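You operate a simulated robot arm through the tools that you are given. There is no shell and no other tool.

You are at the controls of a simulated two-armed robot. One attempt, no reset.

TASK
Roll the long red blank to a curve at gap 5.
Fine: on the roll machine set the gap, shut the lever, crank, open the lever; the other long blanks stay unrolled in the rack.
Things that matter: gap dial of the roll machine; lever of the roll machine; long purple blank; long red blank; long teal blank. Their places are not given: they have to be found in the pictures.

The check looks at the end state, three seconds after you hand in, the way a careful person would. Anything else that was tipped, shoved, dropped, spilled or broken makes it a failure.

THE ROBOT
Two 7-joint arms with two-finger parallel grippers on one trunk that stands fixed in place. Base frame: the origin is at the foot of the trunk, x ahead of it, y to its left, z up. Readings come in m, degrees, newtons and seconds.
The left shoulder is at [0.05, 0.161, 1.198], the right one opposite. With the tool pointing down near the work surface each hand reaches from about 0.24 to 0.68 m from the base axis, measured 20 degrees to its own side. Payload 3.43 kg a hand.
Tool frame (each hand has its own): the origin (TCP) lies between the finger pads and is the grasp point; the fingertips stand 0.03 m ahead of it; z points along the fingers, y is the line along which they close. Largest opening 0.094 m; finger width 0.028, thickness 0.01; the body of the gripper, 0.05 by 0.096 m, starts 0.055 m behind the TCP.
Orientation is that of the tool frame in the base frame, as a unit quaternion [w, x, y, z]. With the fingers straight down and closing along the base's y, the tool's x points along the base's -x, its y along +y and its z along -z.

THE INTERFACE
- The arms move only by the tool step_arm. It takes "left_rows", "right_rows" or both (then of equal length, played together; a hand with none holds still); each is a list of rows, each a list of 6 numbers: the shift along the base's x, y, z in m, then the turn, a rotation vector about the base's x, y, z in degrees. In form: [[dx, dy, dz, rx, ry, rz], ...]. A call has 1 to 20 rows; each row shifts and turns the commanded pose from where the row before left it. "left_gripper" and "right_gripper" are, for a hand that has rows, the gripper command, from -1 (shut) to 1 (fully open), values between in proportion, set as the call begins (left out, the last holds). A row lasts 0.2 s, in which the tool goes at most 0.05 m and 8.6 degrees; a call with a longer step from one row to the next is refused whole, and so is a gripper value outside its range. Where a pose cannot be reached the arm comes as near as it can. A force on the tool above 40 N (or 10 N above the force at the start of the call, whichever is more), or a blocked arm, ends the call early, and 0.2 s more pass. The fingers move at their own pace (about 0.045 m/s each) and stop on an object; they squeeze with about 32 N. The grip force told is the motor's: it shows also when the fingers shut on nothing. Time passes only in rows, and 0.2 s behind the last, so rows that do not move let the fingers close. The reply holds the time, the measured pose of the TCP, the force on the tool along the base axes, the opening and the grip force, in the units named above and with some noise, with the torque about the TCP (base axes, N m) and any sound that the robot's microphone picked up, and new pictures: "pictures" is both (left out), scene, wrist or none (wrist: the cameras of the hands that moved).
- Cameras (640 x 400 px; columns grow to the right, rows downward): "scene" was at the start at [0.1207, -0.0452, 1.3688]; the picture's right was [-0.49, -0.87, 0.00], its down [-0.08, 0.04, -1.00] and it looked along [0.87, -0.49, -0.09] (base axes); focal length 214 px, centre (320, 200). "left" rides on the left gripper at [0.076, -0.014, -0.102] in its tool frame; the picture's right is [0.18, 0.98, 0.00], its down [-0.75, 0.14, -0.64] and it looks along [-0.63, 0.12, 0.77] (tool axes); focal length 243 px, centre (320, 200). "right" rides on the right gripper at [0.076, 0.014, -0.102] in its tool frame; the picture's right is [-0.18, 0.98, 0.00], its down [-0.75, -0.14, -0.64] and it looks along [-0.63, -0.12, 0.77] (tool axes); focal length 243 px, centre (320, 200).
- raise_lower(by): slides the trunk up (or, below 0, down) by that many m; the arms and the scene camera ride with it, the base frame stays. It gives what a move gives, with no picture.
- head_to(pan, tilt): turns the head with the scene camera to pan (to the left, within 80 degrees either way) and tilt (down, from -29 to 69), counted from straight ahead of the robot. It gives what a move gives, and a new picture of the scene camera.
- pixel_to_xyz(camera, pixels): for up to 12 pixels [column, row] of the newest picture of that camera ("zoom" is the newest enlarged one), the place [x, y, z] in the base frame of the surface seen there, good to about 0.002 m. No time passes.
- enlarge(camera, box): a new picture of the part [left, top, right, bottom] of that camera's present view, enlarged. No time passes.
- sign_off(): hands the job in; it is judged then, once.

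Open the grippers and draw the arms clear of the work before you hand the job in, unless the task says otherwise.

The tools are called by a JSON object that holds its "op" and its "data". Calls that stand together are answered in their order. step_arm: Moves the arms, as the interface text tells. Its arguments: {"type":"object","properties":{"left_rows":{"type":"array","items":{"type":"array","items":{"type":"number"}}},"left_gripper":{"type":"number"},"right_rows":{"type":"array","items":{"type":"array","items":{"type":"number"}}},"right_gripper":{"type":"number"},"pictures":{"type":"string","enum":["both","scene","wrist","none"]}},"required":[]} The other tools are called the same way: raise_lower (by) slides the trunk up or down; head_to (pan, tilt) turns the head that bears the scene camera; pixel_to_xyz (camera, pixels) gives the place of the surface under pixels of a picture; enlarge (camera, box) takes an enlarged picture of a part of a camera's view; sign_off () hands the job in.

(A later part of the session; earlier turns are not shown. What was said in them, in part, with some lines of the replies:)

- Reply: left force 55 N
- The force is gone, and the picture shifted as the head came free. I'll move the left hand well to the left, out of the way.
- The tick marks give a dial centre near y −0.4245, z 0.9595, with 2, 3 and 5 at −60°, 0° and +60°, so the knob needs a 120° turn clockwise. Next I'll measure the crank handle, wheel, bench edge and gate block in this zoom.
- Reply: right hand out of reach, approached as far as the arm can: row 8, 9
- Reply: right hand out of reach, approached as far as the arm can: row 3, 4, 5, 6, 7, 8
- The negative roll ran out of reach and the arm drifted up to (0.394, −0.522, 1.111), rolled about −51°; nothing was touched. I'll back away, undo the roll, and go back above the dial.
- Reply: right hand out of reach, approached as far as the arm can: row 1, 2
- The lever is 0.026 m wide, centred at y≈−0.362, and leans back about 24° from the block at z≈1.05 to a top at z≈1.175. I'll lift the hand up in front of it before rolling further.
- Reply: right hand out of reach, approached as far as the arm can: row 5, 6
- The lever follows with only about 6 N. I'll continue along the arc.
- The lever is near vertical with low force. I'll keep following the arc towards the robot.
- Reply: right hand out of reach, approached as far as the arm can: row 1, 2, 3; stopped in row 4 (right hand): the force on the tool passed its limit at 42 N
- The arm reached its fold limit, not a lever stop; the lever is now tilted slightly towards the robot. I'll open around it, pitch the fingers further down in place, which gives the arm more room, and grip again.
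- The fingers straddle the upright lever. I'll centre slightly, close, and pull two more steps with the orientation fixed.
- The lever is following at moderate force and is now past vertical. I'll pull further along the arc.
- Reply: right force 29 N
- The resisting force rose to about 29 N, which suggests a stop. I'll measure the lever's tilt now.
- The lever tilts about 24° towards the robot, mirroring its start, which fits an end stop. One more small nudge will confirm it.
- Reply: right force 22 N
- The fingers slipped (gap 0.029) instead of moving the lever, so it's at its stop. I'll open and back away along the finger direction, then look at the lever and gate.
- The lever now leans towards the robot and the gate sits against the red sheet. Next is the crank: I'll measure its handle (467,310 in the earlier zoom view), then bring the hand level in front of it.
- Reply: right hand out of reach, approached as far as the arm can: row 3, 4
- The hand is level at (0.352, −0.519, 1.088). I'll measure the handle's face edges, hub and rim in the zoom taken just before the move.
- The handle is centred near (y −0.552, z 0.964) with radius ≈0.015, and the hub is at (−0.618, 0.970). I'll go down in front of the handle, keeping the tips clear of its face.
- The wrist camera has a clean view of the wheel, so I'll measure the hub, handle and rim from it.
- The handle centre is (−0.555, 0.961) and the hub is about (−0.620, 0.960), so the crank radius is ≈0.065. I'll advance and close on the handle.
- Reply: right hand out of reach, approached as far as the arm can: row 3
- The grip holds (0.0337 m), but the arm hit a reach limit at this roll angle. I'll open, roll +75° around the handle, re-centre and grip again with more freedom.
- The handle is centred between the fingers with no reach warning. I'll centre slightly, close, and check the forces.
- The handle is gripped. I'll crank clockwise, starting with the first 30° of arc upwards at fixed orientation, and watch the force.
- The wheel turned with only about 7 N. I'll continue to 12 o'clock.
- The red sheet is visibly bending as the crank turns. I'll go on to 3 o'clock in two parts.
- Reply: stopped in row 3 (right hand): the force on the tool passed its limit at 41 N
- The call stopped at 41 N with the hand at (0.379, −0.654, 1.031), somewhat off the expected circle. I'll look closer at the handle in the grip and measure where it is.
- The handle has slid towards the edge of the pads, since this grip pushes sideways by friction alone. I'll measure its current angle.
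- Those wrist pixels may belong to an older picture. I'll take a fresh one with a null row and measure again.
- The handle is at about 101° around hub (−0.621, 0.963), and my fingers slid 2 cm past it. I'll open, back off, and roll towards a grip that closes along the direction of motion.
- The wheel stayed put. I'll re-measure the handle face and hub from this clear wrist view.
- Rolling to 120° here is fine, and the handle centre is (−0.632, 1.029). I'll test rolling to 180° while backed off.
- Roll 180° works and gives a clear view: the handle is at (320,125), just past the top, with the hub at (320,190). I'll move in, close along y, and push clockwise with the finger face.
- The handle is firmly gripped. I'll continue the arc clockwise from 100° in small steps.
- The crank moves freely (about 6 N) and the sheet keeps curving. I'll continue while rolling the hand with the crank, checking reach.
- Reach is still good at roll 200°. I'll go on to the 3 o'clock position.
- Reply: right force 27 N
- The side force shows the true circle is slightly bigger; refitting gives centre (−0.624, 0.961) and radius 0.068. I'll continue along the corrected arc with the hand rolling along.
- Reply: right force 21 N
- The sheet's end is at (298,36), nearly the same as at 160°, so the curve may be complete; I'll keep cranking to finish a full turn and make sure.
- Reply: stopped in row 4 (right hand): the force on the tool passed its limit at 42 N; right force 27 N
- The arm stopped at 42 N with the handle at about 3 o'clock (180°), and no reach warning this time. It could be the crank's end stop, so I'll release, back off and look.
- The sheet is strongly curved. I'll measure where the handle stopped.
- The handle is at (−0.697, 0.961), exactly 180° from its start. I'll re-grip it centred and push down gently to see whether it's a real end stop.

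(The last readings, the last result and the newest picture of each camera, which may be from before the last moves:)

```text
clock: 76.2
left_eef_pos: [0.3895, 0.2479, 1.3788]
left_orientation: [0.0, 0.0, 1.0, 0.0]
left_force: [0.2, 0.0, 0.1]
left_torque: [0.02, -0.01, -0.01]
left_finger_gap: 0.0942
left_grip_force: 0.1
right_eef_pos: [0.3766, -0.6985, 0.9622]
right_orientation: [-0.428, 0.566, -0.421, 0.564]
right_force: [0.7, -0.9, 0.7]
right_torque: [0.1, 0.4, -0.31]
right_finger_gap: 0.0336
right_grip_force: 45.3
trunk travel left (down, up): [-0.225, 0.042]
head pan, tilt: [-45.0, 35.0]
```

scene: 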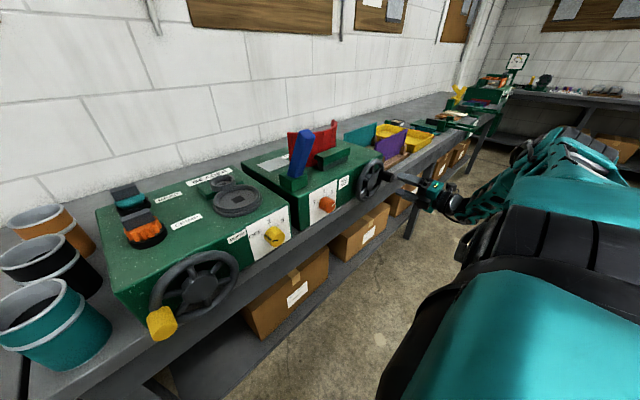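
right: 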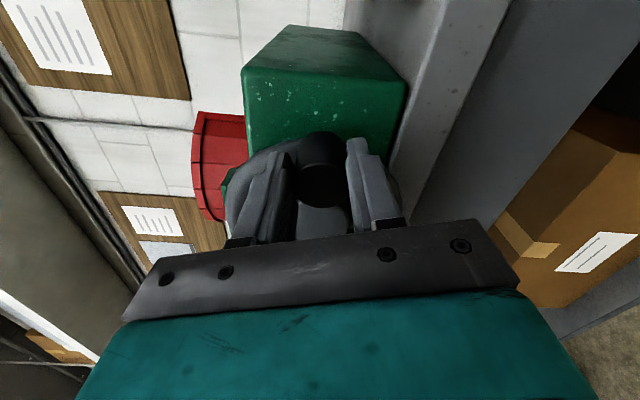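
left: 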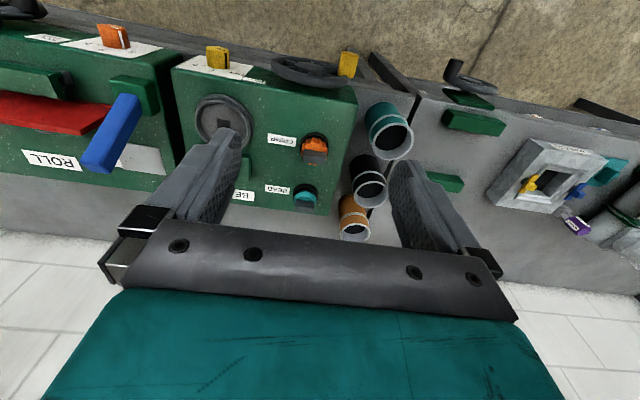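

The re-grip is well centred with no residual force. Next is a gentle downward push.

{"op": "step_arm", "data": {"right_rows": [[0, 0, -0.004, 0, 0, 0], [0, 0, -0.004, 0, 0, 0], [0, 0.0005, -0.004, 0, 0, 0], [0, 0, 0, 0, 0, 0]], "pictures": "both"}}

{"op": "enlarge", "data": {"camera": "scene", "box": [260, 110, 420, 215]}}

```text
clock: 77.2
left_eef_pos: [0.3864, 0.2516, 1.3799]
left_orientation: [0.002, 0.0, 1.0, -0.002]
left_force: [0.7, 0.2, 0.1]
left_torque: [0.02, 0.0, -0.01]
left_finger_gap: 0.0939
left_grip_force: 0.1
right_eef_pos: [0.3771, -0.6984, 0.9614]
right_orientation: [-0.429, 0.564, -0.415, 0.571]
right_force: [-5.0, -7.4, 35.4]
right_torque: [0.46, 0.29, 0.12]
right_finger_gap: 0.0338
right_grip_force: 45.2
trunk travel left (down, up): [-0.225, 0.042]
head pan, tilt: [-45.0, 35.0]
```

scene: 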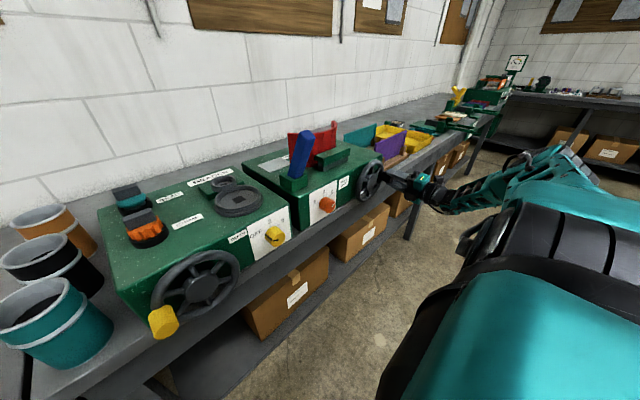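
right: 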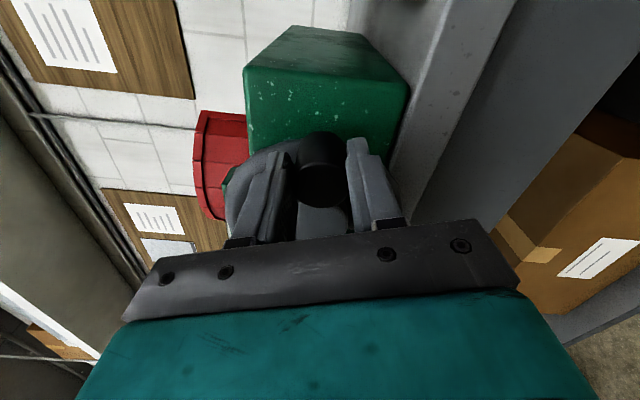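

```text
3.81 times, centred on (340, 162) of scene
```

zoom: 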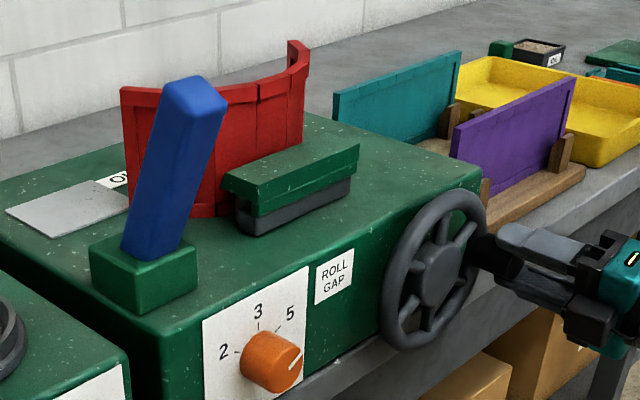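

With 35 N the handle doesn't move at all, so this is the crank's end stop: the stroke is complete. I'll take the load off, open and withdraw.

{"op": "step_arm", "data": {"right_rows": [[0, 0, 0.006, 0, 0, 0], [0, 0, 0.006, 0, 0, 0], [0, 0, 0, 0, 0, 0]], "pictures": "none"}}

{"op": "step_arm", "data": {"right_rows": [[0, 0, 0, 0, 0, 0], [0, 0, 0, 0, 0, 0], [0, 0, 0, 0, 0, 0], [-0.02, 0, 0, 0, 0, 0], [-0.025, 0, 0, 0, 0, 0], [0, 0, 0, 0, 0, 0]], "right_gripper": 0.3, "pictures": "both"}}

```text
clock: 78.0
left_eef_pos: [0.388, 0.2483, 1.3796]
left_orientation: [0.0, 0.0, 1.0, 0.0]
left_force: [0.2, 0.5, 0.0]
left_torque: [0.0, -0.01, 0.0]
left_finger_gap: 0.0941
left_grip_force: 0.0
right_eef_pos: [0.3763, -0.6982, 0.9609]
right_orientation: [-0.427, 0.566, -0.423, 0.564]
right_force: [0.5, -5.0, 8.9]
right_torque: [-0.02, -0.65, -1.36]
right_finger_gap: 0.0333
right_grip_force: 45.1
trunk travel left (down, up): [-0.225, 0.042]
head pan, tilt: [-45.0, 35.0]
```

```text
clock: 79.4
left_eef_pos: [0.3885, 0.2485, 1.3789]
left_orientation: [0.001, 0.0, 1.0, 0.0]
left_force: [0.6, -0.9, -0.7]
left_torque: [-0.02, 0.0, -0.02]
left_finger_gap: 0.0938
left_grip_force: 0.2
right_eef_pos: [0.3325, -0.6977, 0.9623]
right_orientation: [-0.428, 0.567, -0.422, 0.563]
right_force: [0.3, -0.1, -0.3]
right_torque: [-0.01, -0.03, 0.01]
right_finger_gap: 0.0608
right_grip_force: 0.0
trunk travel left (down, up): [-0.225, 0.042]
head pan, tilt: [-45.0, 35.0]
```

scene: 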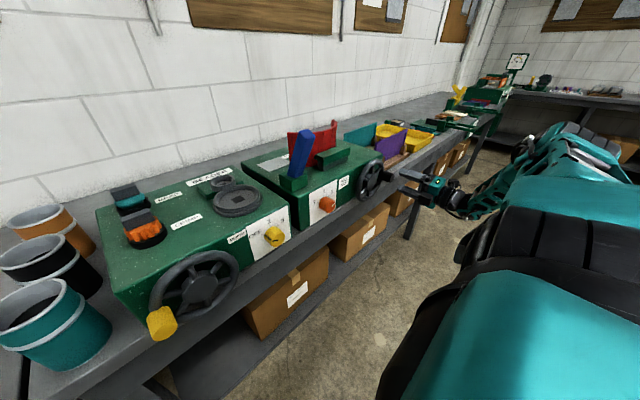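
right: 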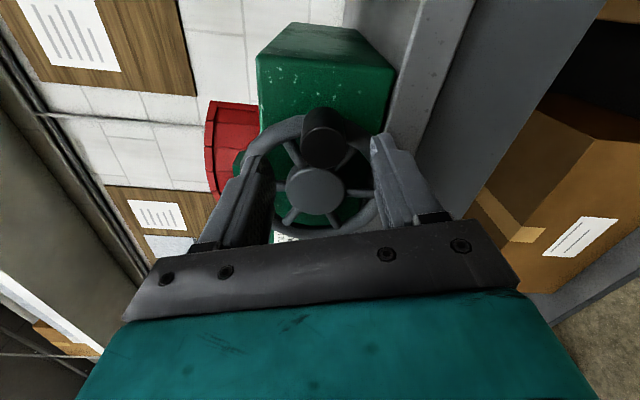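

The wheel stays at its end position. Now to open the lever: I'll lift away while rolling back to 180°, staying well in front of the machine.

{"op": "step_arm", "data": {"right_rows": [[-0.003, 0.005, 0.02, -7.2, 0, 0], [0, 0.015, 0.024, -7.2, 0, 0], [0, 0.02, 0.024, -7.2, 0, 0], [0, 0.02, 0.024, -7.2, 0, 0], [0.003, 0.02, 0.024, -7.2, 0, 0], [0.003, 0.02, 0.024, -7.2, 0, 0], [0.003, 0.02, 0.024, -7.2, 0, 0], [0.003, 0.02, 0.024, -7.2, 0, 0], [0.003, 0.02, 0.024, -7.2, 0, 0], [0.003, 0.02, 0.024, -7.2, 0, 0], [0, 0, 0, 0, 0, 0]], "pictures": "both"}}

```text
clock: 81.8
left_eef_pos: [0.3894, 0.2466, 1.3788]
left_orientation: [-0.001, 0.0, 1.0, 0.001]
left_force: [-0.1, 0.3, 0.8]
left_torque: [0.0, 0.04, -0.01]
left_finger_gap: 0.0941
left_grip_force: 0.1
right_eef_pos: [0.3463, -0.5193, 1.1971]
right_orientation: [-0.013, 0.71, -0.009, 0.704]
right_force: [0.6, -0.5, -0.3]
right_torque: [0.02, -0.05, -0.04]
right_finger_gap: 0.061
right_grip_force: 0.1
trunk travel left (down, up): [-0.225, 0.042]
head pan, tilt: [-45.0, 35.0]
```

scene: 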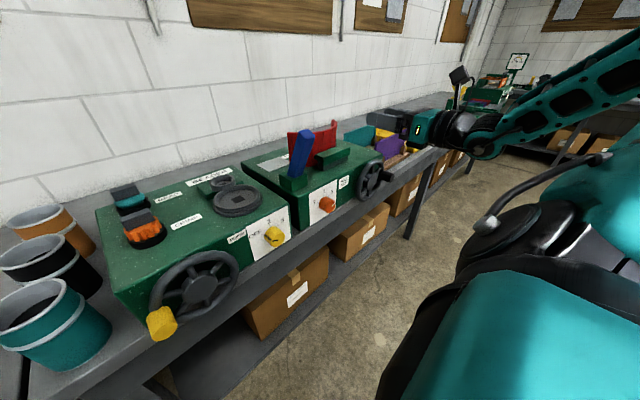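
right: 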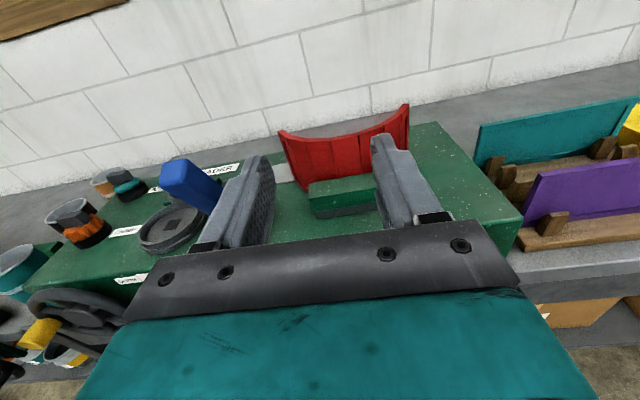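

The wrist view shows the curved red sheet and the blue lever at (190,185). I'll pitch the fingers down and move in front of and above the lever.

{"op": "step_arm", "data": {"right_rows": [[0.005, 0.022, 0.004, 0, 7.2, 0], [0.005, 0.022, 0.004, 0, 7.2, 0], [0.005, 0.022, 0.004, 0, 7.2, 0], [0.005, 0.022, 0.004, 0, 7.2, 0], [0.006, 0.022, 0.004, 0, 7.2, 0], [0.006, 0.022, 0.002, 0, 7.2, 0], [0.006, 0.021, 0.002, 0, 7.2, 0], [0, 0, 0, 0, 0, 0]], "pictures": "both"}}

{"op": "enlarge", "data": {"camera": "scene", "box": [255, 90, 415, 195]}}

```text
clock: 83.6
left_eef_pos: [0.3879, 0.2483, 1.3801]
left_orientation: [0.001, 0.001, 1.0, 0.0]
left_force: [0.5, 0.7, -0.7]
left_torque: [0.03, 0.01, -0.01]
left_finger_gap: 0.094
left_grip_force: 0.0
right_eef_pos: [0.398, -0.4188, 1.1813]
right_orientation: [-0.039, 0.887, -0.026, 0.459]
right_force: [-0.1, -0.9, -1.1]
right_torque: [0.0, -0.03, -0.01]
right_finger_gap: 0.0612
right_grip_force: 0.1
right hand out of reach, approached as far as the arm can: row 4, 5, 6, 7
trunk travel left (down, up): [-0.225, 0.042]
head pan, tilt: [-45.0, 35.0]
```

scene: 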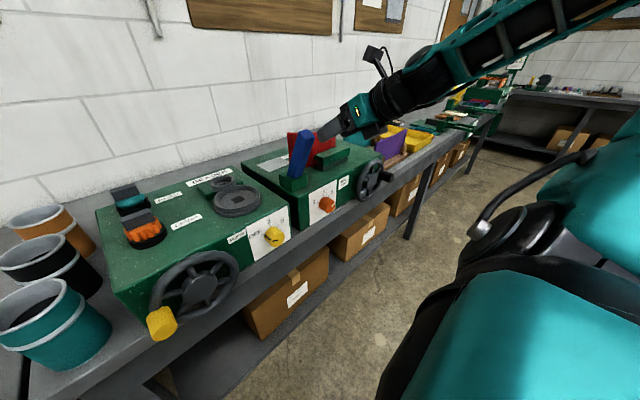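
right: 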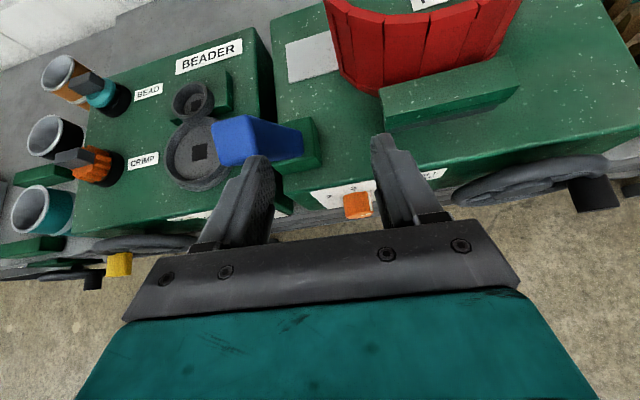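

```text
3.81 times, centred on (335, 142) of scene
```

zoom: 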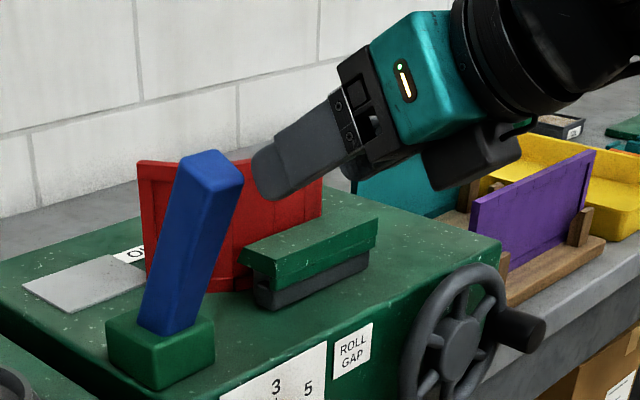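

The hand was held back near (0.398, −0.419, 1.181), close beside the lever but with no contact force. I'll move up and away from the lever while pitching further down, which suited the arm before.

{"op": "step_arm", "data": {"right_rows": [[0, -0.012, 0.01, 0, 0, 0], [0, -0.01, 0.015, 0, 7.2, 0], [0, -0.005, 0.015, 0, 7.2, 0], [0, 0, 0.01, 0, 7.2, 0], [0, 0, 0, 0, 0, 0]], "pictures": "both"}}

```text
clock: 84.8
left_eef_pos: [0.3877, 0.2462, 1.3781]
left_orientation: [0.001, 0.0, 1.0, 0.001]
left_force: [-0.8, 0.0, 0.8]
left_torque: [-0.02, -0.01, 0.01]
left_finger_gap: 0.094
left_grip_force: 0.0
right_eef_pos: [0.4032, -0.4329, 1.1882]
right_orientation: [-0.038, 0.887, -0.026, 0.459]
right_force: [0.6, 0.0, 0.4]
right_torque: [0.0, 0.01, -0.01]
right_finger_gap: 0.061
right_grip_force: 0.0
right hand out of reach, approached as far as the arm can: row 1, 2, 3, 4
trunk travel left (down, up): [-0.225, 0.042]
head pan, tilt: [-45.0, 35.0]
```

scene: 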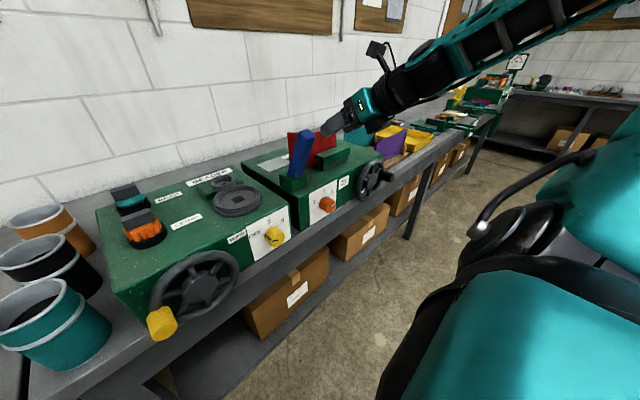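
right: 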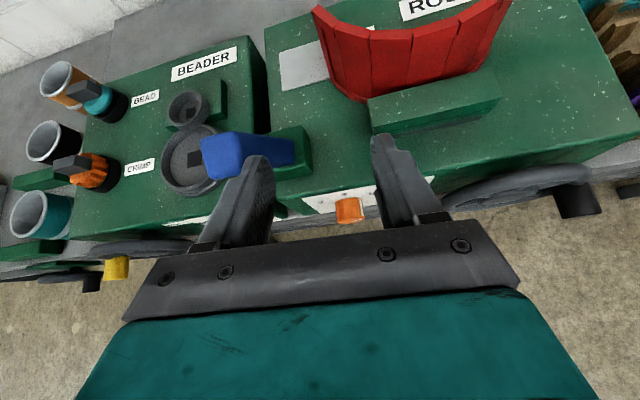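

In this roll the pitch is stuck at 35°, a wrist limit. I'll level out again, moving away to the right, then roll back to 0°, which worked for the lever earlier.

{"op": "step_arm", "data": {"right_rows": [[-0.002, -0.012, 0, 0, -7, 0], [-0.002, -0.012, -0.008, 0, -7, 0], [-0.002, -0.012, -0.012, 0, -7, 0], [-0.004, -0.01, -0.015, 0, -7, 0], [-0.004, -0.01, -0.015, 0, -7, 0], [0, 0, -0.005, 0, 0, 0], [0, 0, 0, 0, 0, 0]], "pictures": "scene"}}

```text
clock: 86.4
left_eef_pos: [0.3877, 0.2471, 1.3787]
left_orientation: [0.001, 0.001, 1.0, 0.0]
left_force: [0.4, 0.1, -0.6]
left_torque: [-0.01, 0.06, 0.02]
left_finger_gap: 0.0938
left_grip_force: 0.0
right_eef_pos: [0.3873, -0.4892, 1.1344]
right_orientation: [-0.045, 0.708, -0.013, 0.704]
right_force: [-1.0, 0.8, -0.1]
right_torque: [0.03, 0.0, -0.01]
right_finger_gap: 0.0609
right_grip_force: 0.1
trunk travel left (down, up): [-0.225, 0.042]
head pan, tilt: [-45.0, 35.0]
```

scene: 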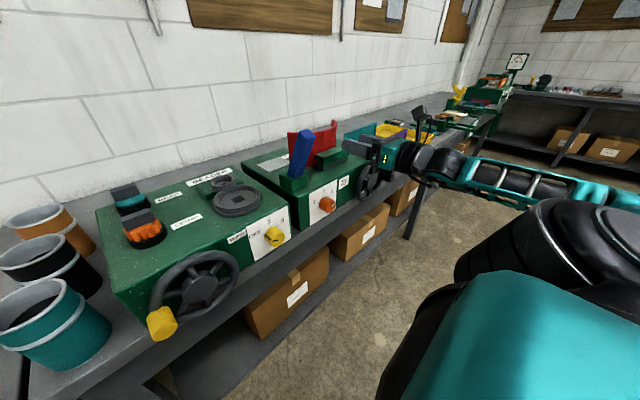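

The hand is level at (0.387, −0.489, 1.134), roll ≈185°. I'll roll back in free air.

{"op": "step_arm", "data": {"right_rows": [[0, 0, 0, 0, 0, -2.6], [0, 0, 0, -7.4, 0, 0], [0, 0, 0, -7.4, 0, 0], [0, 0, 0, -7.4, 0, 0], [0, 0, 0, -7.4, 0, 0], [0, 0, 0, -7.4, 0, 0], [0, 0, 0, -7.4, 0, 0], [0, 0, 0, -7.4, 0, 0], [0, 0, 0, -7.4, 0, 0], [0, 0, 0, -7.4, 0, 0], [0, 0, 0, -7.4, 0, 0], [0, 0, 0, -7.4, 0, 0], [0, 0, 0, -7.4, 0, 0], [0, 0, 0, -7.4, 0, 0], [0, 0, 0, -7.4, 0, 0], [0, 0, 0, -7.4, 0, 0], [0, 0, 0, -7.4, 0, 0], [0, 0, 0, 0, 0, 0]], "pictures": "scene"}}

```text
clock: 90.2
left_eef_pos: [0.3887, 0.2473, 1.3789]
left_orientation: [0.001, 0.001, 1.0, 0.0]
left_force: [1.1, 0.3, 0.9]
left_torque: [-0.02, 0.01, 0.01]
left_finger_gap: 0.0938
left_grip_force: 0.0
right_eef_pos: [0.3885, -0.4885, 1.1331]
right_orientation: [0.594, 0.386, 0.591, 0.386]
right_force: [0.3, 0.1, -0.1]
right_torque: [-0.02, 0.02, 0.03]
right_finger_gap: 0.0612
right_grip_force: 0.0
trunk travel left (down, up): [-0.225, 0.042]
head pan, tilt: [-45.0, 35.0]
```

scene: 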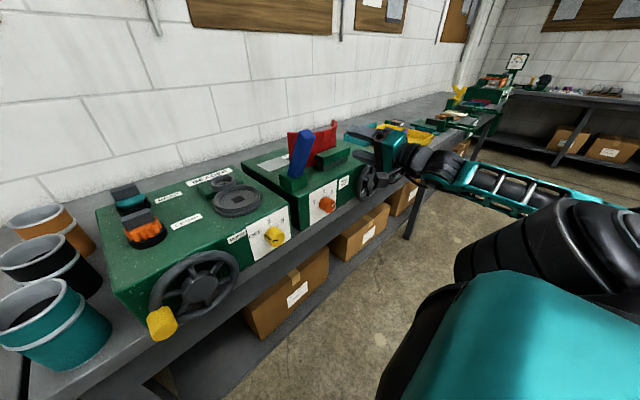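

Roll is now about 66° and all is well. I'll finish rolling to 0° while easing towards the lever, then pitch down.

{"op": "step_arm", "data": {"right_rows": [[0.002, 0.004, 0.002, -7.33, 0, 0], [0.002, 0.004, 0.002, -7.33, 0, 0], [0.002, 0.004, 0.002, -7.33, 0, 0], [0.002, 0.004, 0.002, -7.33, 0, 0], [0.002, 0.004, 0.002, -7.33, 0, 0], [0.002, 0.004, 0.002, -7.33, 0, 0], [0.002, 0.004, 0.002, -7.33, 0, 0], [0.002, 0.004, 0.002, -7.33, 0, 0], [0, 0.004, 0.002, -7.33, 0, 0], [0, 0, 0.005, 0, 7.2, 0], [0, 0, 0.008, 0, 7.2, 0], [0, 0, 0.008, 0, 7.2, 0], [0, 0, 0.008, 0, 7.2, 0], [0, 0, 0.01, 0, 7.2, 0], [0, 0, 0.01, 0, 7.2, 0], [0, 0, 0.01, 0, 7.2, 0], [0, 0, 0, 0, 6.6, 0], [0, 0, 0, 0, 0, 0]], "pictures": "both"}}

```text
clock: 94.0
left_eef_pos: [0.3883, 0.2466, 1.3787]
left_orientation: [0.0, 0.0, 1.0, 0.0]
left_force: [-0.2, 0.5, -0.9]
left_torque: [0.01, 0.02, -0.01]
left_finger_gap: 0.0939
left_grip_force: 0.0
right_eef_pos: [0.404, -0.4541, 1.2115]
right_orientation: [0.286, 0.003, 0.958, 0.001]
right_force: [-0.2, -0.3, 0.0]
right_torque: [-0.04, -0.02, -0.02]
right_finger_gap: 0.0612
right_grip_force: 0.1
trunk travel left (down, up): [-0.225, 0.042]
head pan, tilt: [-45.0, 35.0]
```

scene: 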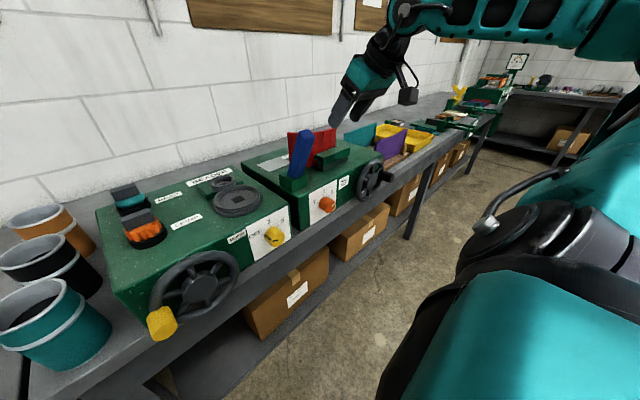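
right: 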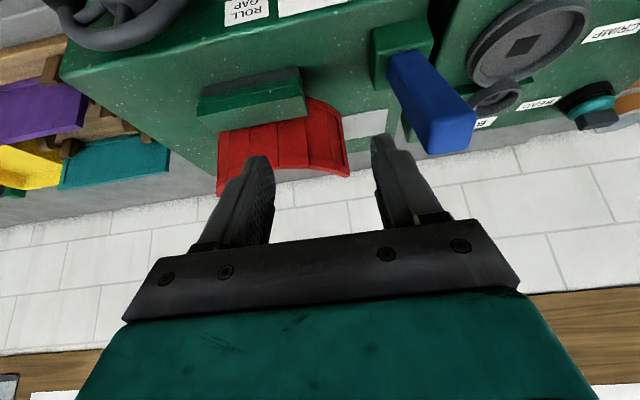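

The pose at 57° down is reached. I'll lift a little, slide over in front of the lever at y −0.365, and check the alignment.

{"op": "step_arm", "data": {"right_rows": [[-0.01, 0, 0.015, 0, 0, 0], [-0.007, 0.02, 0.005, 0, 0, 0], [0, 0.025, 0, 0, 0, 0], [0, 0.025, 0, 0, 0, 0], [0, 0.019, 0, 0, 0, 0], [0, 0, 0, 0, 0, 0]], "pictures": "both"}}

{"op": "enlarge", "data": {"camera": "scene", "box": [255, 90, 415, 195]}}

```text
clock: 95.4
left_eef_pos: [0.3901, 0.2479, 1.3786]
left_orientation: [0.0, 0.0, 1.0, 0.0]
left_force: [-0.2, -0.6, -0.7]
left_torque: [-0.02, 0.02, -0.03]
left_finger_gap: 0.0941
left_grip_force: 0.1
right_eef_pos: [0.3871, -0.3652, 1.2295]
right_orientation: [0.287, 0.002, 0.958, 0.001]
right_force: [-0.5, -0.3, 0.7]
right_torque: [-0.02, 0.01, 0.03]
right_finger_gap: 0.0612
right_grip_force: 0.0
trunk travel left (down, up): [-0.225, 0.042]
head pan, tilt: [-45.0, 35.0]
```

scene: 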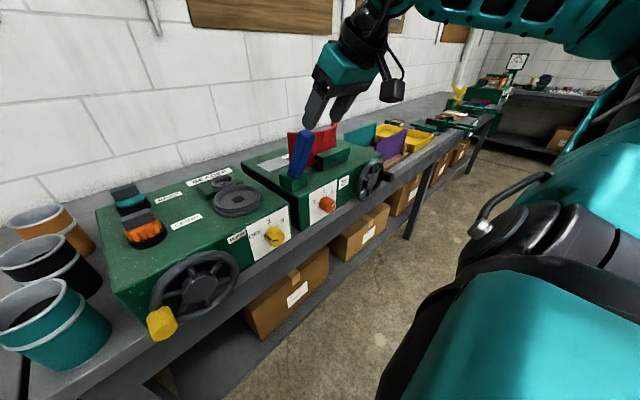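
right: 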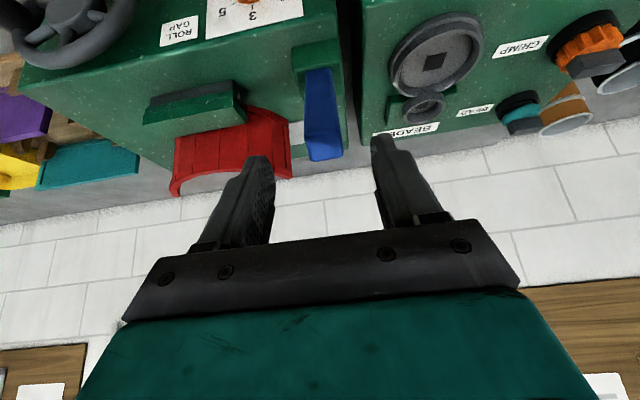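

```text
3.81 times, centred on (335, 142) of scene
```

zoom: 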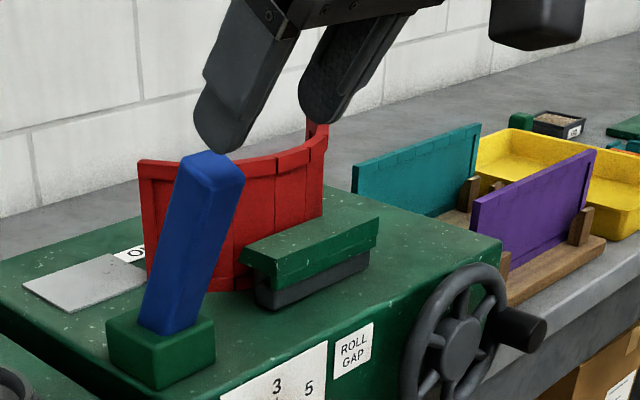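

The lever (cols 303–342) is between the finger lines. I'll descend along the finger direction so the fingers straddle the lever, watching for contact.

{"op": "step_arm", "data": {"right_rows": [[0.012, 0, -0.015, 0, 0, 0], [0.012, 0, -0.015, 0, 0, 0], [0.012, 0, -0.015, 0, 0, 0], [0.012, 0, -0.015, 0, 0, 0], [0.01, 0, -0.013, 0, 0, 0], [0, 0, 0, 0, 0, 0]], "pictures": "both"}}

{"op": "enlarge", "data": {"camera": "scene", "box": [255, 90, 415, 195]}}

```text
clock: 96.8
left_eef_pos: [0.389, 0.2469, 1.3793]
left_orientation: [-0.001, 0.0, 1.0, 0.0]
left_force: [-0.5, -0.3, -0.1]
left_torque: [0.02, 0.02, 0.0]
left_finger_gap: 0.0942
left_grip_force: 0.1
right_eef_pos: [0.4456, -0.365, 1.1572]
right_orientation: [0.286, 0.002, 0.958, 0.002]
right_force: [0.3, 0.5, 0.1]
right_torque: [0.01, -0.01, -0.01]
right_finger_gap: 0.0611
right_grip_force: 0.2
trunk travel left (down, up): [-0.225, 0.042]
head pan, tilt: [-45.0, 35.0]
```

scene: 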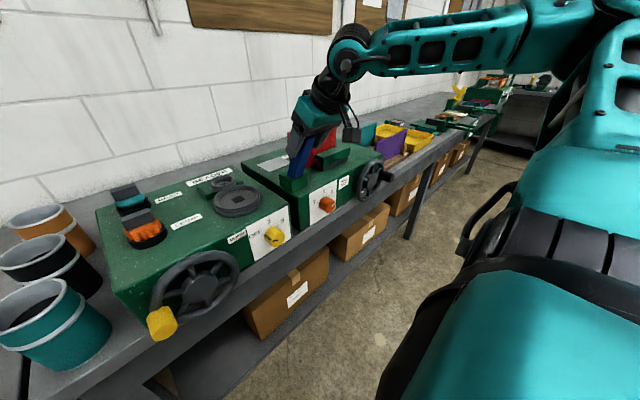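
right: 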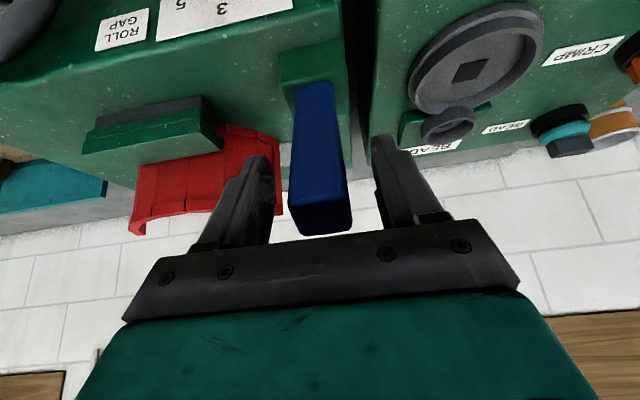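

```text
3.81 times, centred on (335, 142) of scene
```

zoom: 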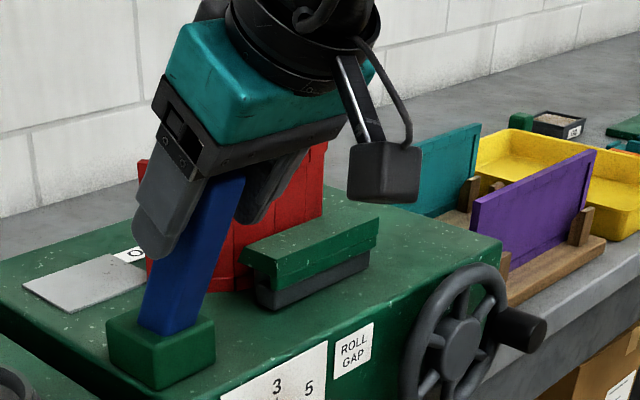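

The fingers straddle the lever well. I'll close on it and push it back along the hinge arc.

{"op": "step_arm", "data": {"right_rows": [[0, 0, 0, 0, 0, 0], [0, 0, 0, 0, 0, 0], [0, 0, 0, 0, 0, 0], [0, 0, 0, 0, 0, 0], [0.0128, 0, 0.0054, 0, 0, 0], [0.0131, 0, 0.004, 0, 0, 0], [0, 0, 0, 0, 0, 0]], "right_gripper": -1, "pictures": "wrist"}}

{"op": "enlarge", "data": {"camera": "scene", "box": [255, 90, 415, 195]}}

```text
clock: 98.4
left_eef_pos: [0.3871, 0.2472, 1.3791]
left_orientation: [0.001, 0.001, 1.0, 0.001]
left_force: [-0.1, -0.7, 0.3]
left_torque: [0.0, -0.04, 0.01]
left_finger_gap: 0.0944
left_grip_force: 0.0
right_eef_pos: [0.4702, -0.3648, 1.1663]
right_orientation: [0.285, 0.002, 0.959, 0.001]
right_force: [-10.7, 0.1, -4.1]
right_torque: [-0.34, 1.26, 0.29]
right_finger_gap: 0.0345
right_grip_force: 45.1
trunk travel left (down, up): [-0.225, 0.042]
head pan, tilt: [-45.0, 35.0]
```

right: 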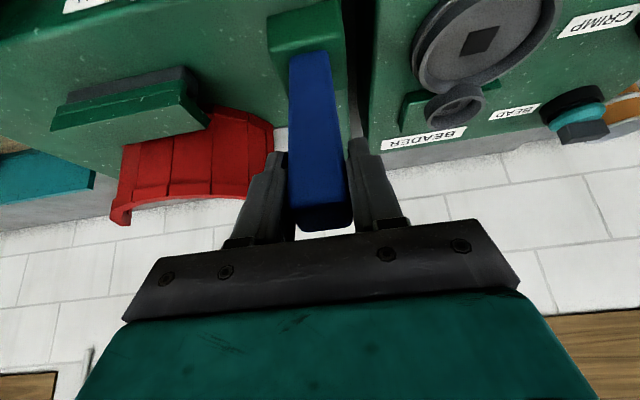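

```text
3.81 times, centred on (335, 142) of scene
```

zoom: 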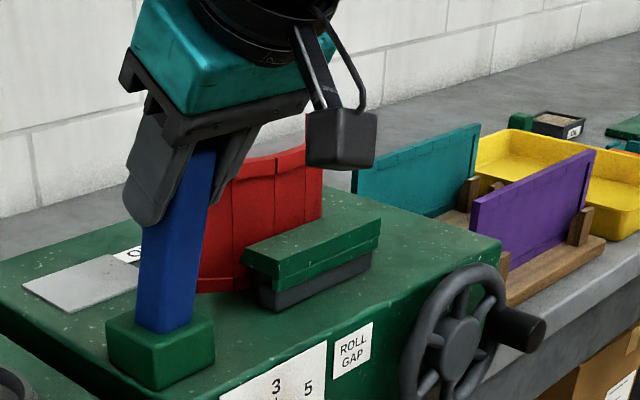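

The lever follows at about 11 N. I'll continue the arc.

{"op": "step_arm", "data": {"right_rows": [[0.0134, 0, 0.0026, 0, 2, 0], [0.0136, 0, 0.0012, 0, 2, 0], [0.0137, 0, -0.0002, 0, 2, 0], [0.0136, 0, -0.0017, 0, 2, 0], [0, 0, 0, 0, 0, 0]], "pictures": "wrist"}}

{"op": "enlarge", "data": {"camera": "scene", "box": [255, 90, 415, 195]}}

```text
clock: 99.6
left_eef_pos: [0.3875, 0.2479, 1.3802]
left_orientation: [0.001, 0.0, 1.0, 0.0]
left_force: [0.0, -0.4, -0.1]
left_torque: [-0.02, -0.04, 0.0]
left_finger_gap: 0.094
left_grip_force: 0.1
right_eef_pos: [0.5257, -0.3662, 1.1708]
right_orientation: [0.22, 0.003, 0.976, 0.001]
right_force: [-8.7, -3.5, 5.9]
right_torque: [-0.23, 1.18, 0.45]
right_finger_gap: 0.0343
right_grip_force: 44.9
trunk travel left (down, up): [-0.225, 0.042]
head pan, tilt: [-45.0, 35.0]
```

right: 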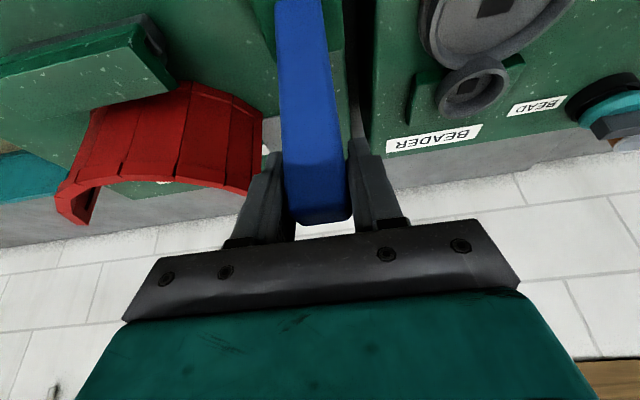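

```text
3.81 times, centred on (335, 142) of scene
```

zoom: 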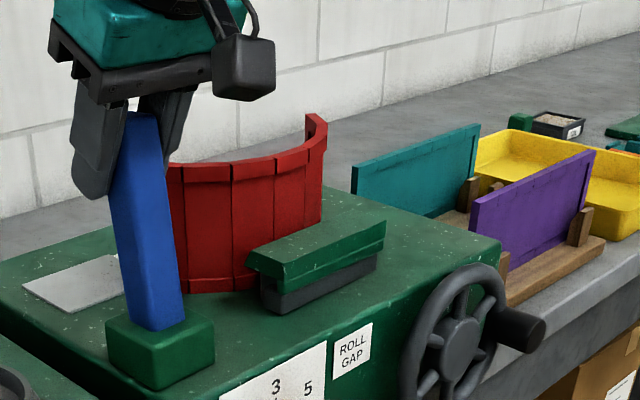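

The lever is past vertical and leaning back. I'll push on to its original open position.

{"op": "step_arm", "data": {"right_rows": [[0.0133, 0, -0.0031, 0, 2, 0], [0.0129, 0, -0.0045, 0, 2, 0], [0.006, 0, -0.0025, 0, 0, 0], [0, 0, 0, 0, 0, 0]], "pictures": "both"}}

{"op": "enlarge", "data": {"camera": "scene", "box": [255, 90, 415, 195]}}

```text
clock: 100.6
left_eef_pos: [0.3853, 0.2477, 1.3806]
left_orientation: [0.001, 0.0, 1.0, 0.0]
left_force: [0.1, 0.0, -0.4]
left_torque: [0.01, -0.02, 0.0]
left_finger_gap: 0.0938
left_grip_force: 0.0
right_eef_pos: [0.558, -0.3644, 1.1579]
right_orientation: [0.186, 0.002, 0.983, 0.001]
right_force: [-5.3, -6.4, 12.4]
right_torque: [-0.22, 1.28, 0.43]
right_finger_gap: 0.0343
right_grip_force: 44.6
trunk travel left (down, up): [-0.225, 0.042]
head pan, tilt: [-45.0, 35.0]
```

scene: 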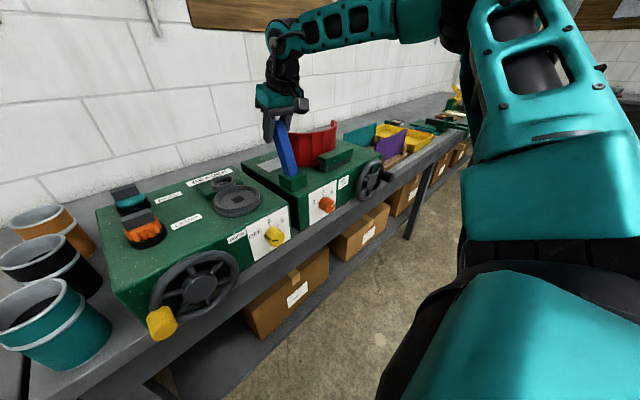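
right: 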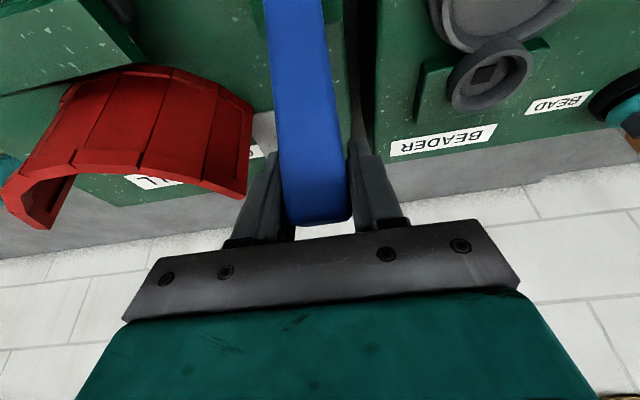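

```text
3.81 times, centred on (335, 142) of scene
```

zoom: 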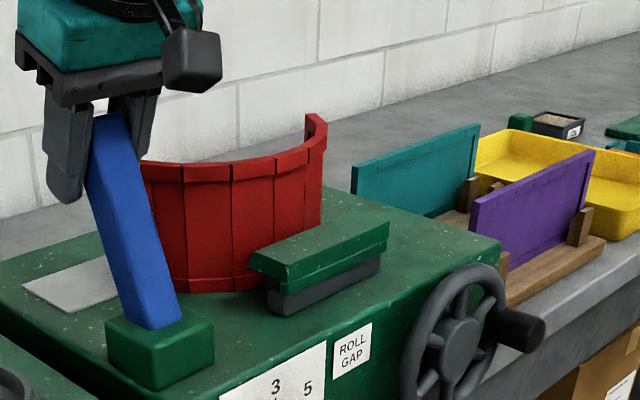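

The lever is leaning back close to its original tilt. I'll push a little more until it firmly meets its stop.

{"op": "step_arm", "data": {"right_rows": [[0.006, 0, -0.003, 0, 0, 0], [0.005, 0, -0.0028, 0, 0, 0], [0, 0, 0, 0, 0, 0]], "pictures": "both"}}

{"op": "enlarge", "data": {"camera": "scene", "box": [255, 90, 415, 195]}}

```text
clock: 101.4
left_eef_pos: [0.3862, 0.2483, 1.3798]
left_orientation: [0.0, -0.001, 1.0, 0.0]
left_force: [0.5, -0.3, -0.5]
left_torque: [0.0, -0.01, -0.01]
left_finger_gap: 0.0939
left_grip_force: 0.1
right_eef_pos: [0.5686, -0.3644, 1.1535]
right_orientation: [0.186, 0.004, 0.983, 0.001]
right_force: [-3.8, -10.8, 14.0]
right_torque: [-0.21, 1.29, 0.43]
right_finger_gap: 0.0344
right_grip_force: 45.2
trunk travel left (down, up): [-0.225, 0.042]
head pan, tilt: [-45.0, 35.0]
```

scene: 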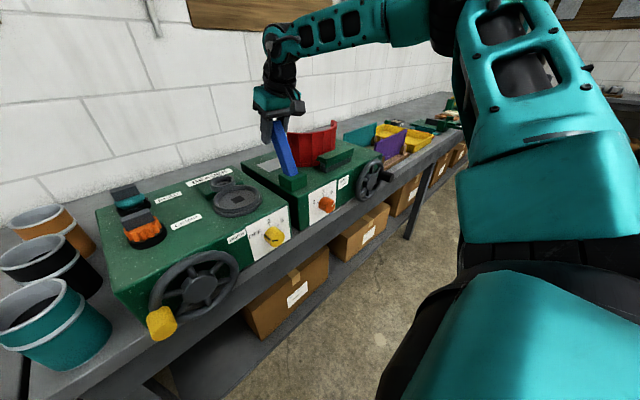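
right: 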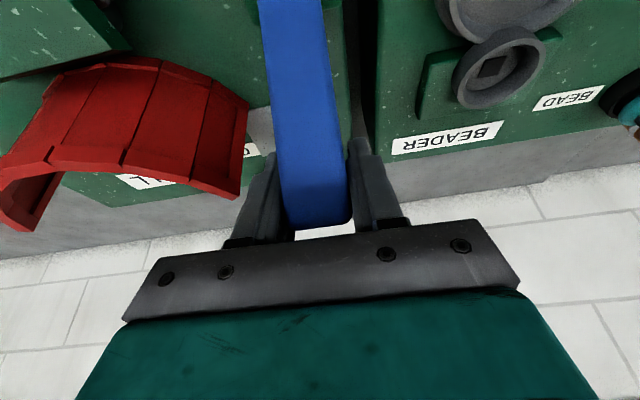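

```text
3.81 times, centred on (335, 142) of scene
```

zoom: 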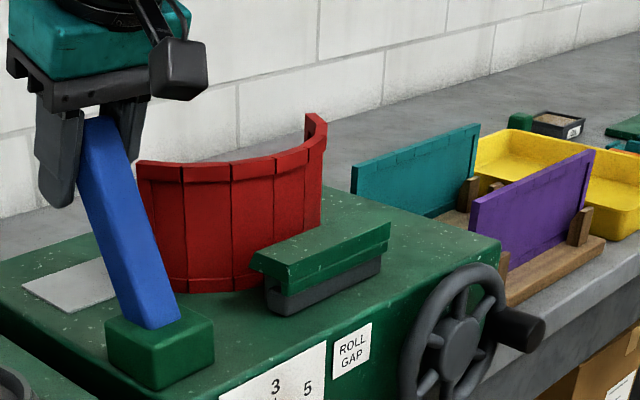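

The lever is still moving easily, so I'll measure its tilt and compare with the original 24°.

{"op": "pixel_to_xyz", "data": {"camera": "zoom", "pixels": [[150, 300], [130, 230], [110, 170], [165, 300], [145, 230], [125, 165], [100, 200], [125, 290]]}}

```text
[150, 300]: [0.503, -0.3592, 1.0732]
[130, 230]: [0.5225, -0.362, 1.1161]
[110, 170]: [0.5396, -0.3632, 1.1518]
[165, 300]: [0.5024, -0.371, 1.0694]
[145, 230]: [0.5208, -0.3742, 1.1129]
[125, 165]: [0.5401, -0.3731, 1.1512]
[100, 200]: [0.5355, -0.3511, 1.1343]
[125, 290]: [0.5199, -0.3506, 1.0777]
```

The tilt is now about 25°, the same as at the start. One last small nudge will confirm it's at its stop.

{"op": "step_arm", "data": {"right_rows": [[0.004, 0, -0.002, 0, 0, 0], [0.003, 0, -0.0015, 0, 0, 0], [0, 0, 0, 0, 0, 0]], "pictures": "scene"}}

{"op": "enlarge", "data": {"camera": "scene", "box": [255, 90, 415, 195]}}

{"op": "pixel_to_xyz", "data": {"camera": "zoom", "pixels": [[150, 300], [130, 230], [110, 170], [165, 300], [145, 230], [125, 165]]}}

```text
clock: 102.2
left_eef_pos: [0.3833, 0.2469, 1.3818]
left_orientation: [0.002, 0.0, 1.0, 0.0]
left_force: [0.8, -0.2, 0.9]
left_torque: [0.01, 0.01, 0.02]
left_finger_gap: 0.0942
left_grip_force: 0.1
right_eef_pos: [0.5705, -0.3656, 1.1521]
right_orientation: [0.186, 0.003, 0.983, 0.002]
right_force: [-23.2, -11.5, 20.2]
right_torque: [-0.1, 0.23, 0.38]
right_finger_gap: 0.034
right_grip_force: 44.6
trunk travel left (down, up): [-0.225, 0.042]
head pan, tilt: [-45.0, 35.0]
```

scene: 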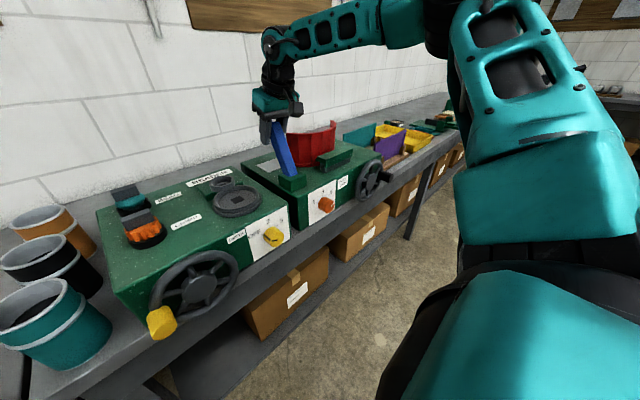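

```text
3.81 times, centred on (335, 142) of scene
```

zoom: 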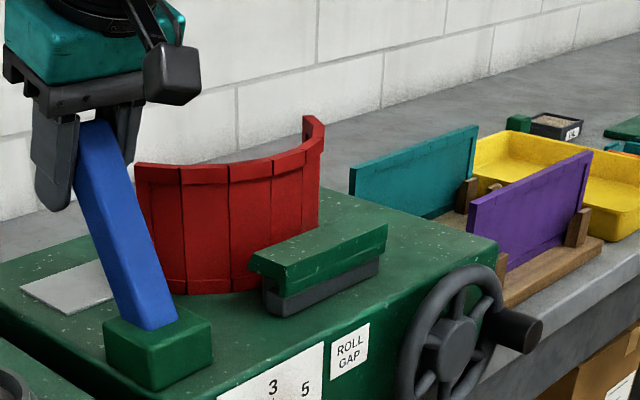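

```text
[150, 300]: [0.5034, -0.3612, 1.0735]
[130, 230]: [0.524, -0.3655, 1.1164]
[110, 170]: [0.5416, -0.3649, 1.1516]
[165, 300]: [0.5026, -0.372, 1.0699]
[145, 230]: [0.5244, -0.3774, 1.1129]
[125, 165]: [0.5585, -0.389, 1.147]
```

The force jumped to 23 N with no more motion: the lever is at its open stop. I'll ease off, open and withdraw along the finger direction.

{"op": "step_arm", "data": {"right_rows": [[-0.004, 0, 0.002, 0, 0, 0], [-0.003, 0, 0.0015, 0, 0, 0], [0, 0, 0, 0, 0, 0]], "pictures": "none"}}

{"op": "step_arm", "data": {"right_rows": [[0, 0, 0, 0, 0, 0], [0, 0, 0, 0, 0, 0], [0, 0, 0, 0, 0, 0], [-0.007, 0, 0.018, 0, 0, 0], [-0.01, 0, 0.025, 0, 0, 0], [-0.015, 0, 0.03, 0, 0, 0], [-0.025, 0, 0.03, 0, 0, 0], [-0.03, 0, 0.03, 0, 0, 0], [-0.03, 0, 0.02, 0, 0, 0]], "right_gripper": 0.2, "pictures": "both"}}

{"op": "enlarge", "data": {"camera": "scene", "box": [255, 105, 415, 215]}}

```text
clock: 103.0
left_eef_pos: [0.3896, 0.2465, 1.3789]
left_orientation: [0.0, 0.0, 1.0, 0.0]
left_force: [-0.8, 0.2, 0.4]
left_torque: [0.02, 0.01, -0.01]
left_finger_gap: 0.0938
left_grip_force: 0.0
right_eef_pos: [0.5691, -0.3646, 1.152]
right_orientation: [0.186, 0.003, 0.982, 0.002]
right_force: [10.7, -9.9, 9.3]
right_torque: [-0.19, -1.15, 0.39]
right_finger_gap: 0.0344
right_grip_force: 44.9
trunk travel left (down, up): [-0.225, 0.042]
head pan, tilt: [-45.0, 35.0]
```

```text
clock: 105.0
left_eef_pos: [0.3871, 0.2474, 1.3791]
left_orientation: [0.0, -0.001, 1.0, 0.0]
left_force: [-0.4, 0.2, 0.1]
left_torque: [0.04, -0.02, 0.01]
left_finger_gap: 0.094
left_grip_force: 0.0
right_eef_pos: [0.4523, -0.3649, 1.3059]
right_orientation: [0.184, 0.003, 0.983, 0.001]
right_force: [-0.3, -0.8, 0.5]
right_torque: [0.01, -0.04, -0.01]
right_finger_gap: 0.0566
right_grip_force: 0.1
trunk travel left (down, up): [-0.225, 0.042]
head pan, tilt: [-45.0, 35.0]
```

scene: 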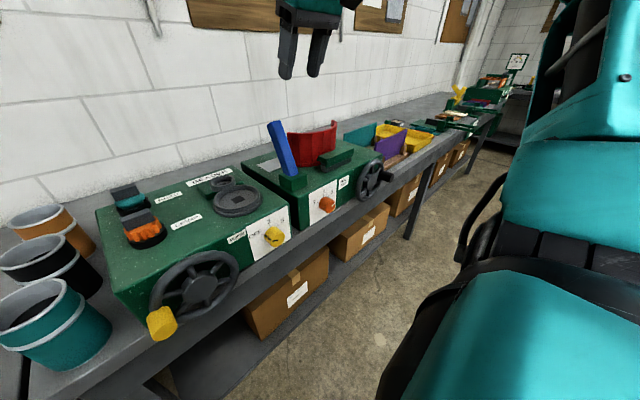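
right: 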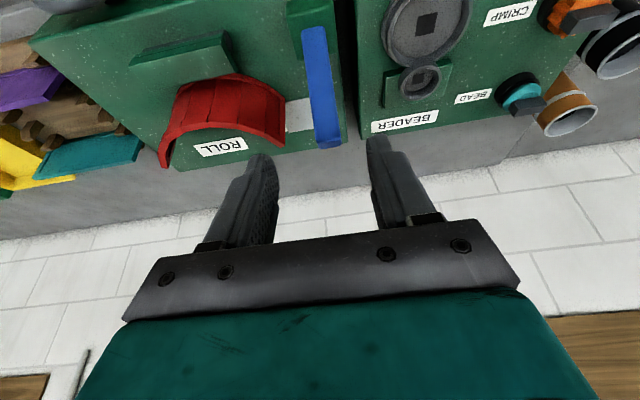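

```text
3.64 times, centred on (335, 160) of scene
```

zoom: 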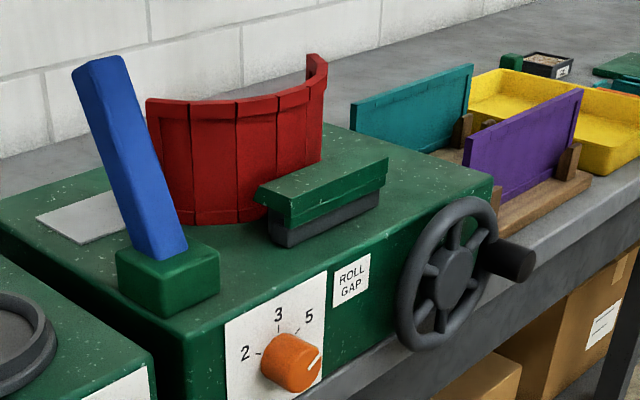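

The end state looks right: lever open, dial at 5, sheet curved, teal and purple blanks still in the rack. I'll open the gripper and draw the arm back, then check the dial once more.

{"op": "step_arm", "data": {"right_rows": [[-0.02, 0, 0.015, 0, 5, 0], [-0.025, 0, 0.015, 0, 5, 0], [-0.025, 0.01, 0.015, 0, 5, 0], [-0.025, 0.01, 0.015, 0, 5, 0], [-0.02, 0.01, 0.01, 0, 0, 0], [0, 0, 0, 0, 0, 0], [0, 0, 0, 0, 0, 0]], "right_gripper": 1, "pictures": "both"}}

{"op": "enlarge", "data": {"camera": "scene", "box": [255, 110, 400, 220]}}

{"op": "enlarge", "data": {"camera": "scene", "box": [290, 170, 354, 220]}}

```text
clock: 106.6
left_eef_pos: [0.3889, 0.2471, 1.3789]
left_orientation: [0.0, 0.001, 1.0, -0.001]
left_force: [0.3, -0.1, 0.0]
left_torque: [-0.01, 0.01, 0.01]
left_finger_gap: 0.094
left_grip_force: 0.1
right_eef_pos: [0.338, -0.3346, 1.3749]
right_orientation: [0.012, 0.003, 1.0, 0.001]
right_force: [-0.1, 0.0, -0.1]
right_torque: [0.01, -0.02, 0.0]
right_finger_gap: 0.0939
right_grip_force: 0.0
trunk travel left (down, up): [-0.225, 0.042]
head pan, tilt: [-45.0, 35.0]
```

scene: 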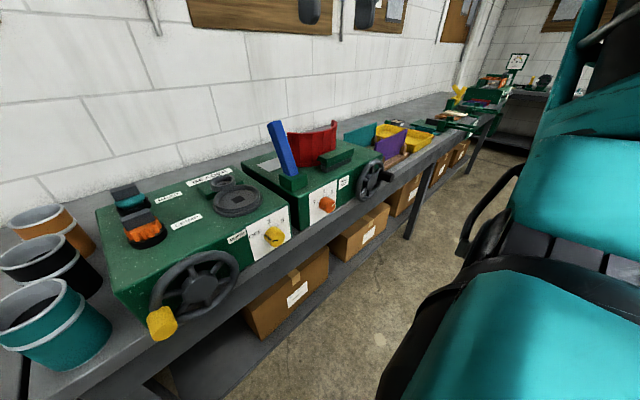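
right: 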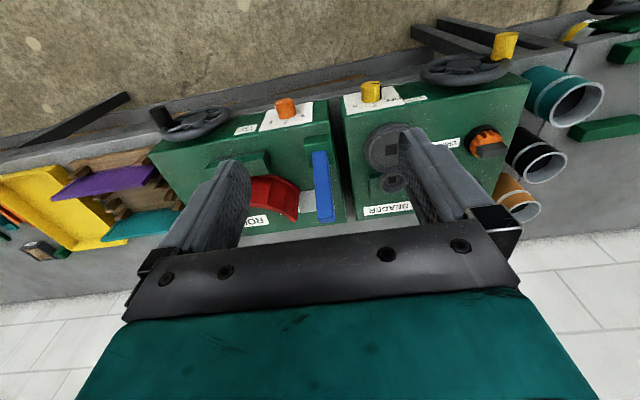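

```text
3.64 times, centred on (328, 165) of scene
```

zoom: 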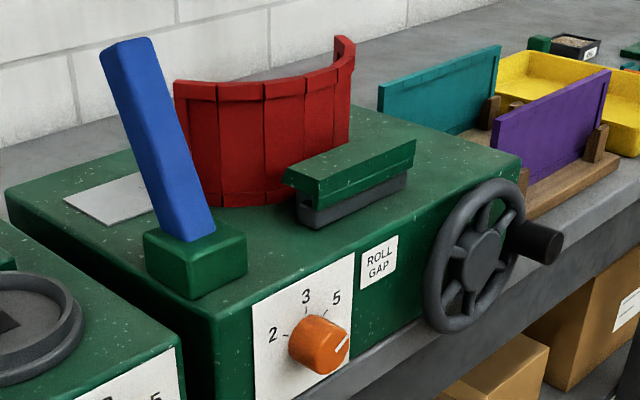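

```text
8.00 times, centred on (322, 195) of scene
```

zoom: 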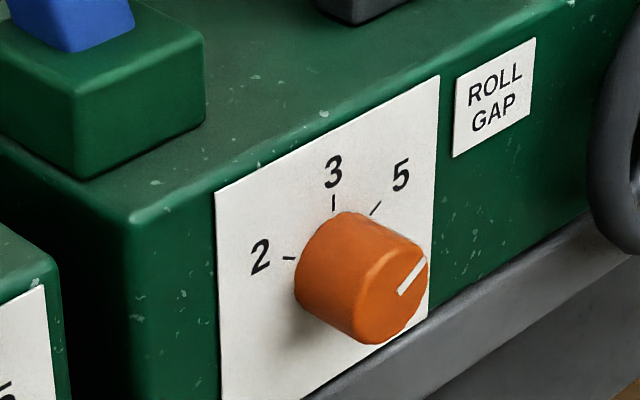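

The dial still points at 5, the lever is fully open, and the red sheet is rolled to a curve. The teal and purple blanks stand flat in the rack, and both hands are open and clear of the work. I'll hand the job in.

{"op": "sign_off", "data": {}}

```text
The job is handed in.
```

The red blank is rolled to a curve at gap 5, and I've handed the job in. I haven't seen the result of the check.

- **Gap dial:** turned from 2 to 5. The final picture shows the pointer on the 5 mark.
- **Lever:** pulled shut until it met its stop, then pushed back to its open stop after cranking. It leans back about 25°, as it did at the start.
- **Crank:** turned clockwise half a turn, until it hit a hard stop. The handle stays at 3 o'clock; I did not turn it back.
- **Red blank:** it was already standing in the machine. It now curves to a radius of roughly 0.1 m; I had no reference for the radius gap 5 should give.
- **Other blanks:** teal and purple are still flat in the rack.

Nothing else was moved, tipped or dropped that I could see. At the start, turning the head brought something against the left hand (about 51 N). I moved the hand clear and the force went away.

Both grippers are open and both arms are clear of the work.
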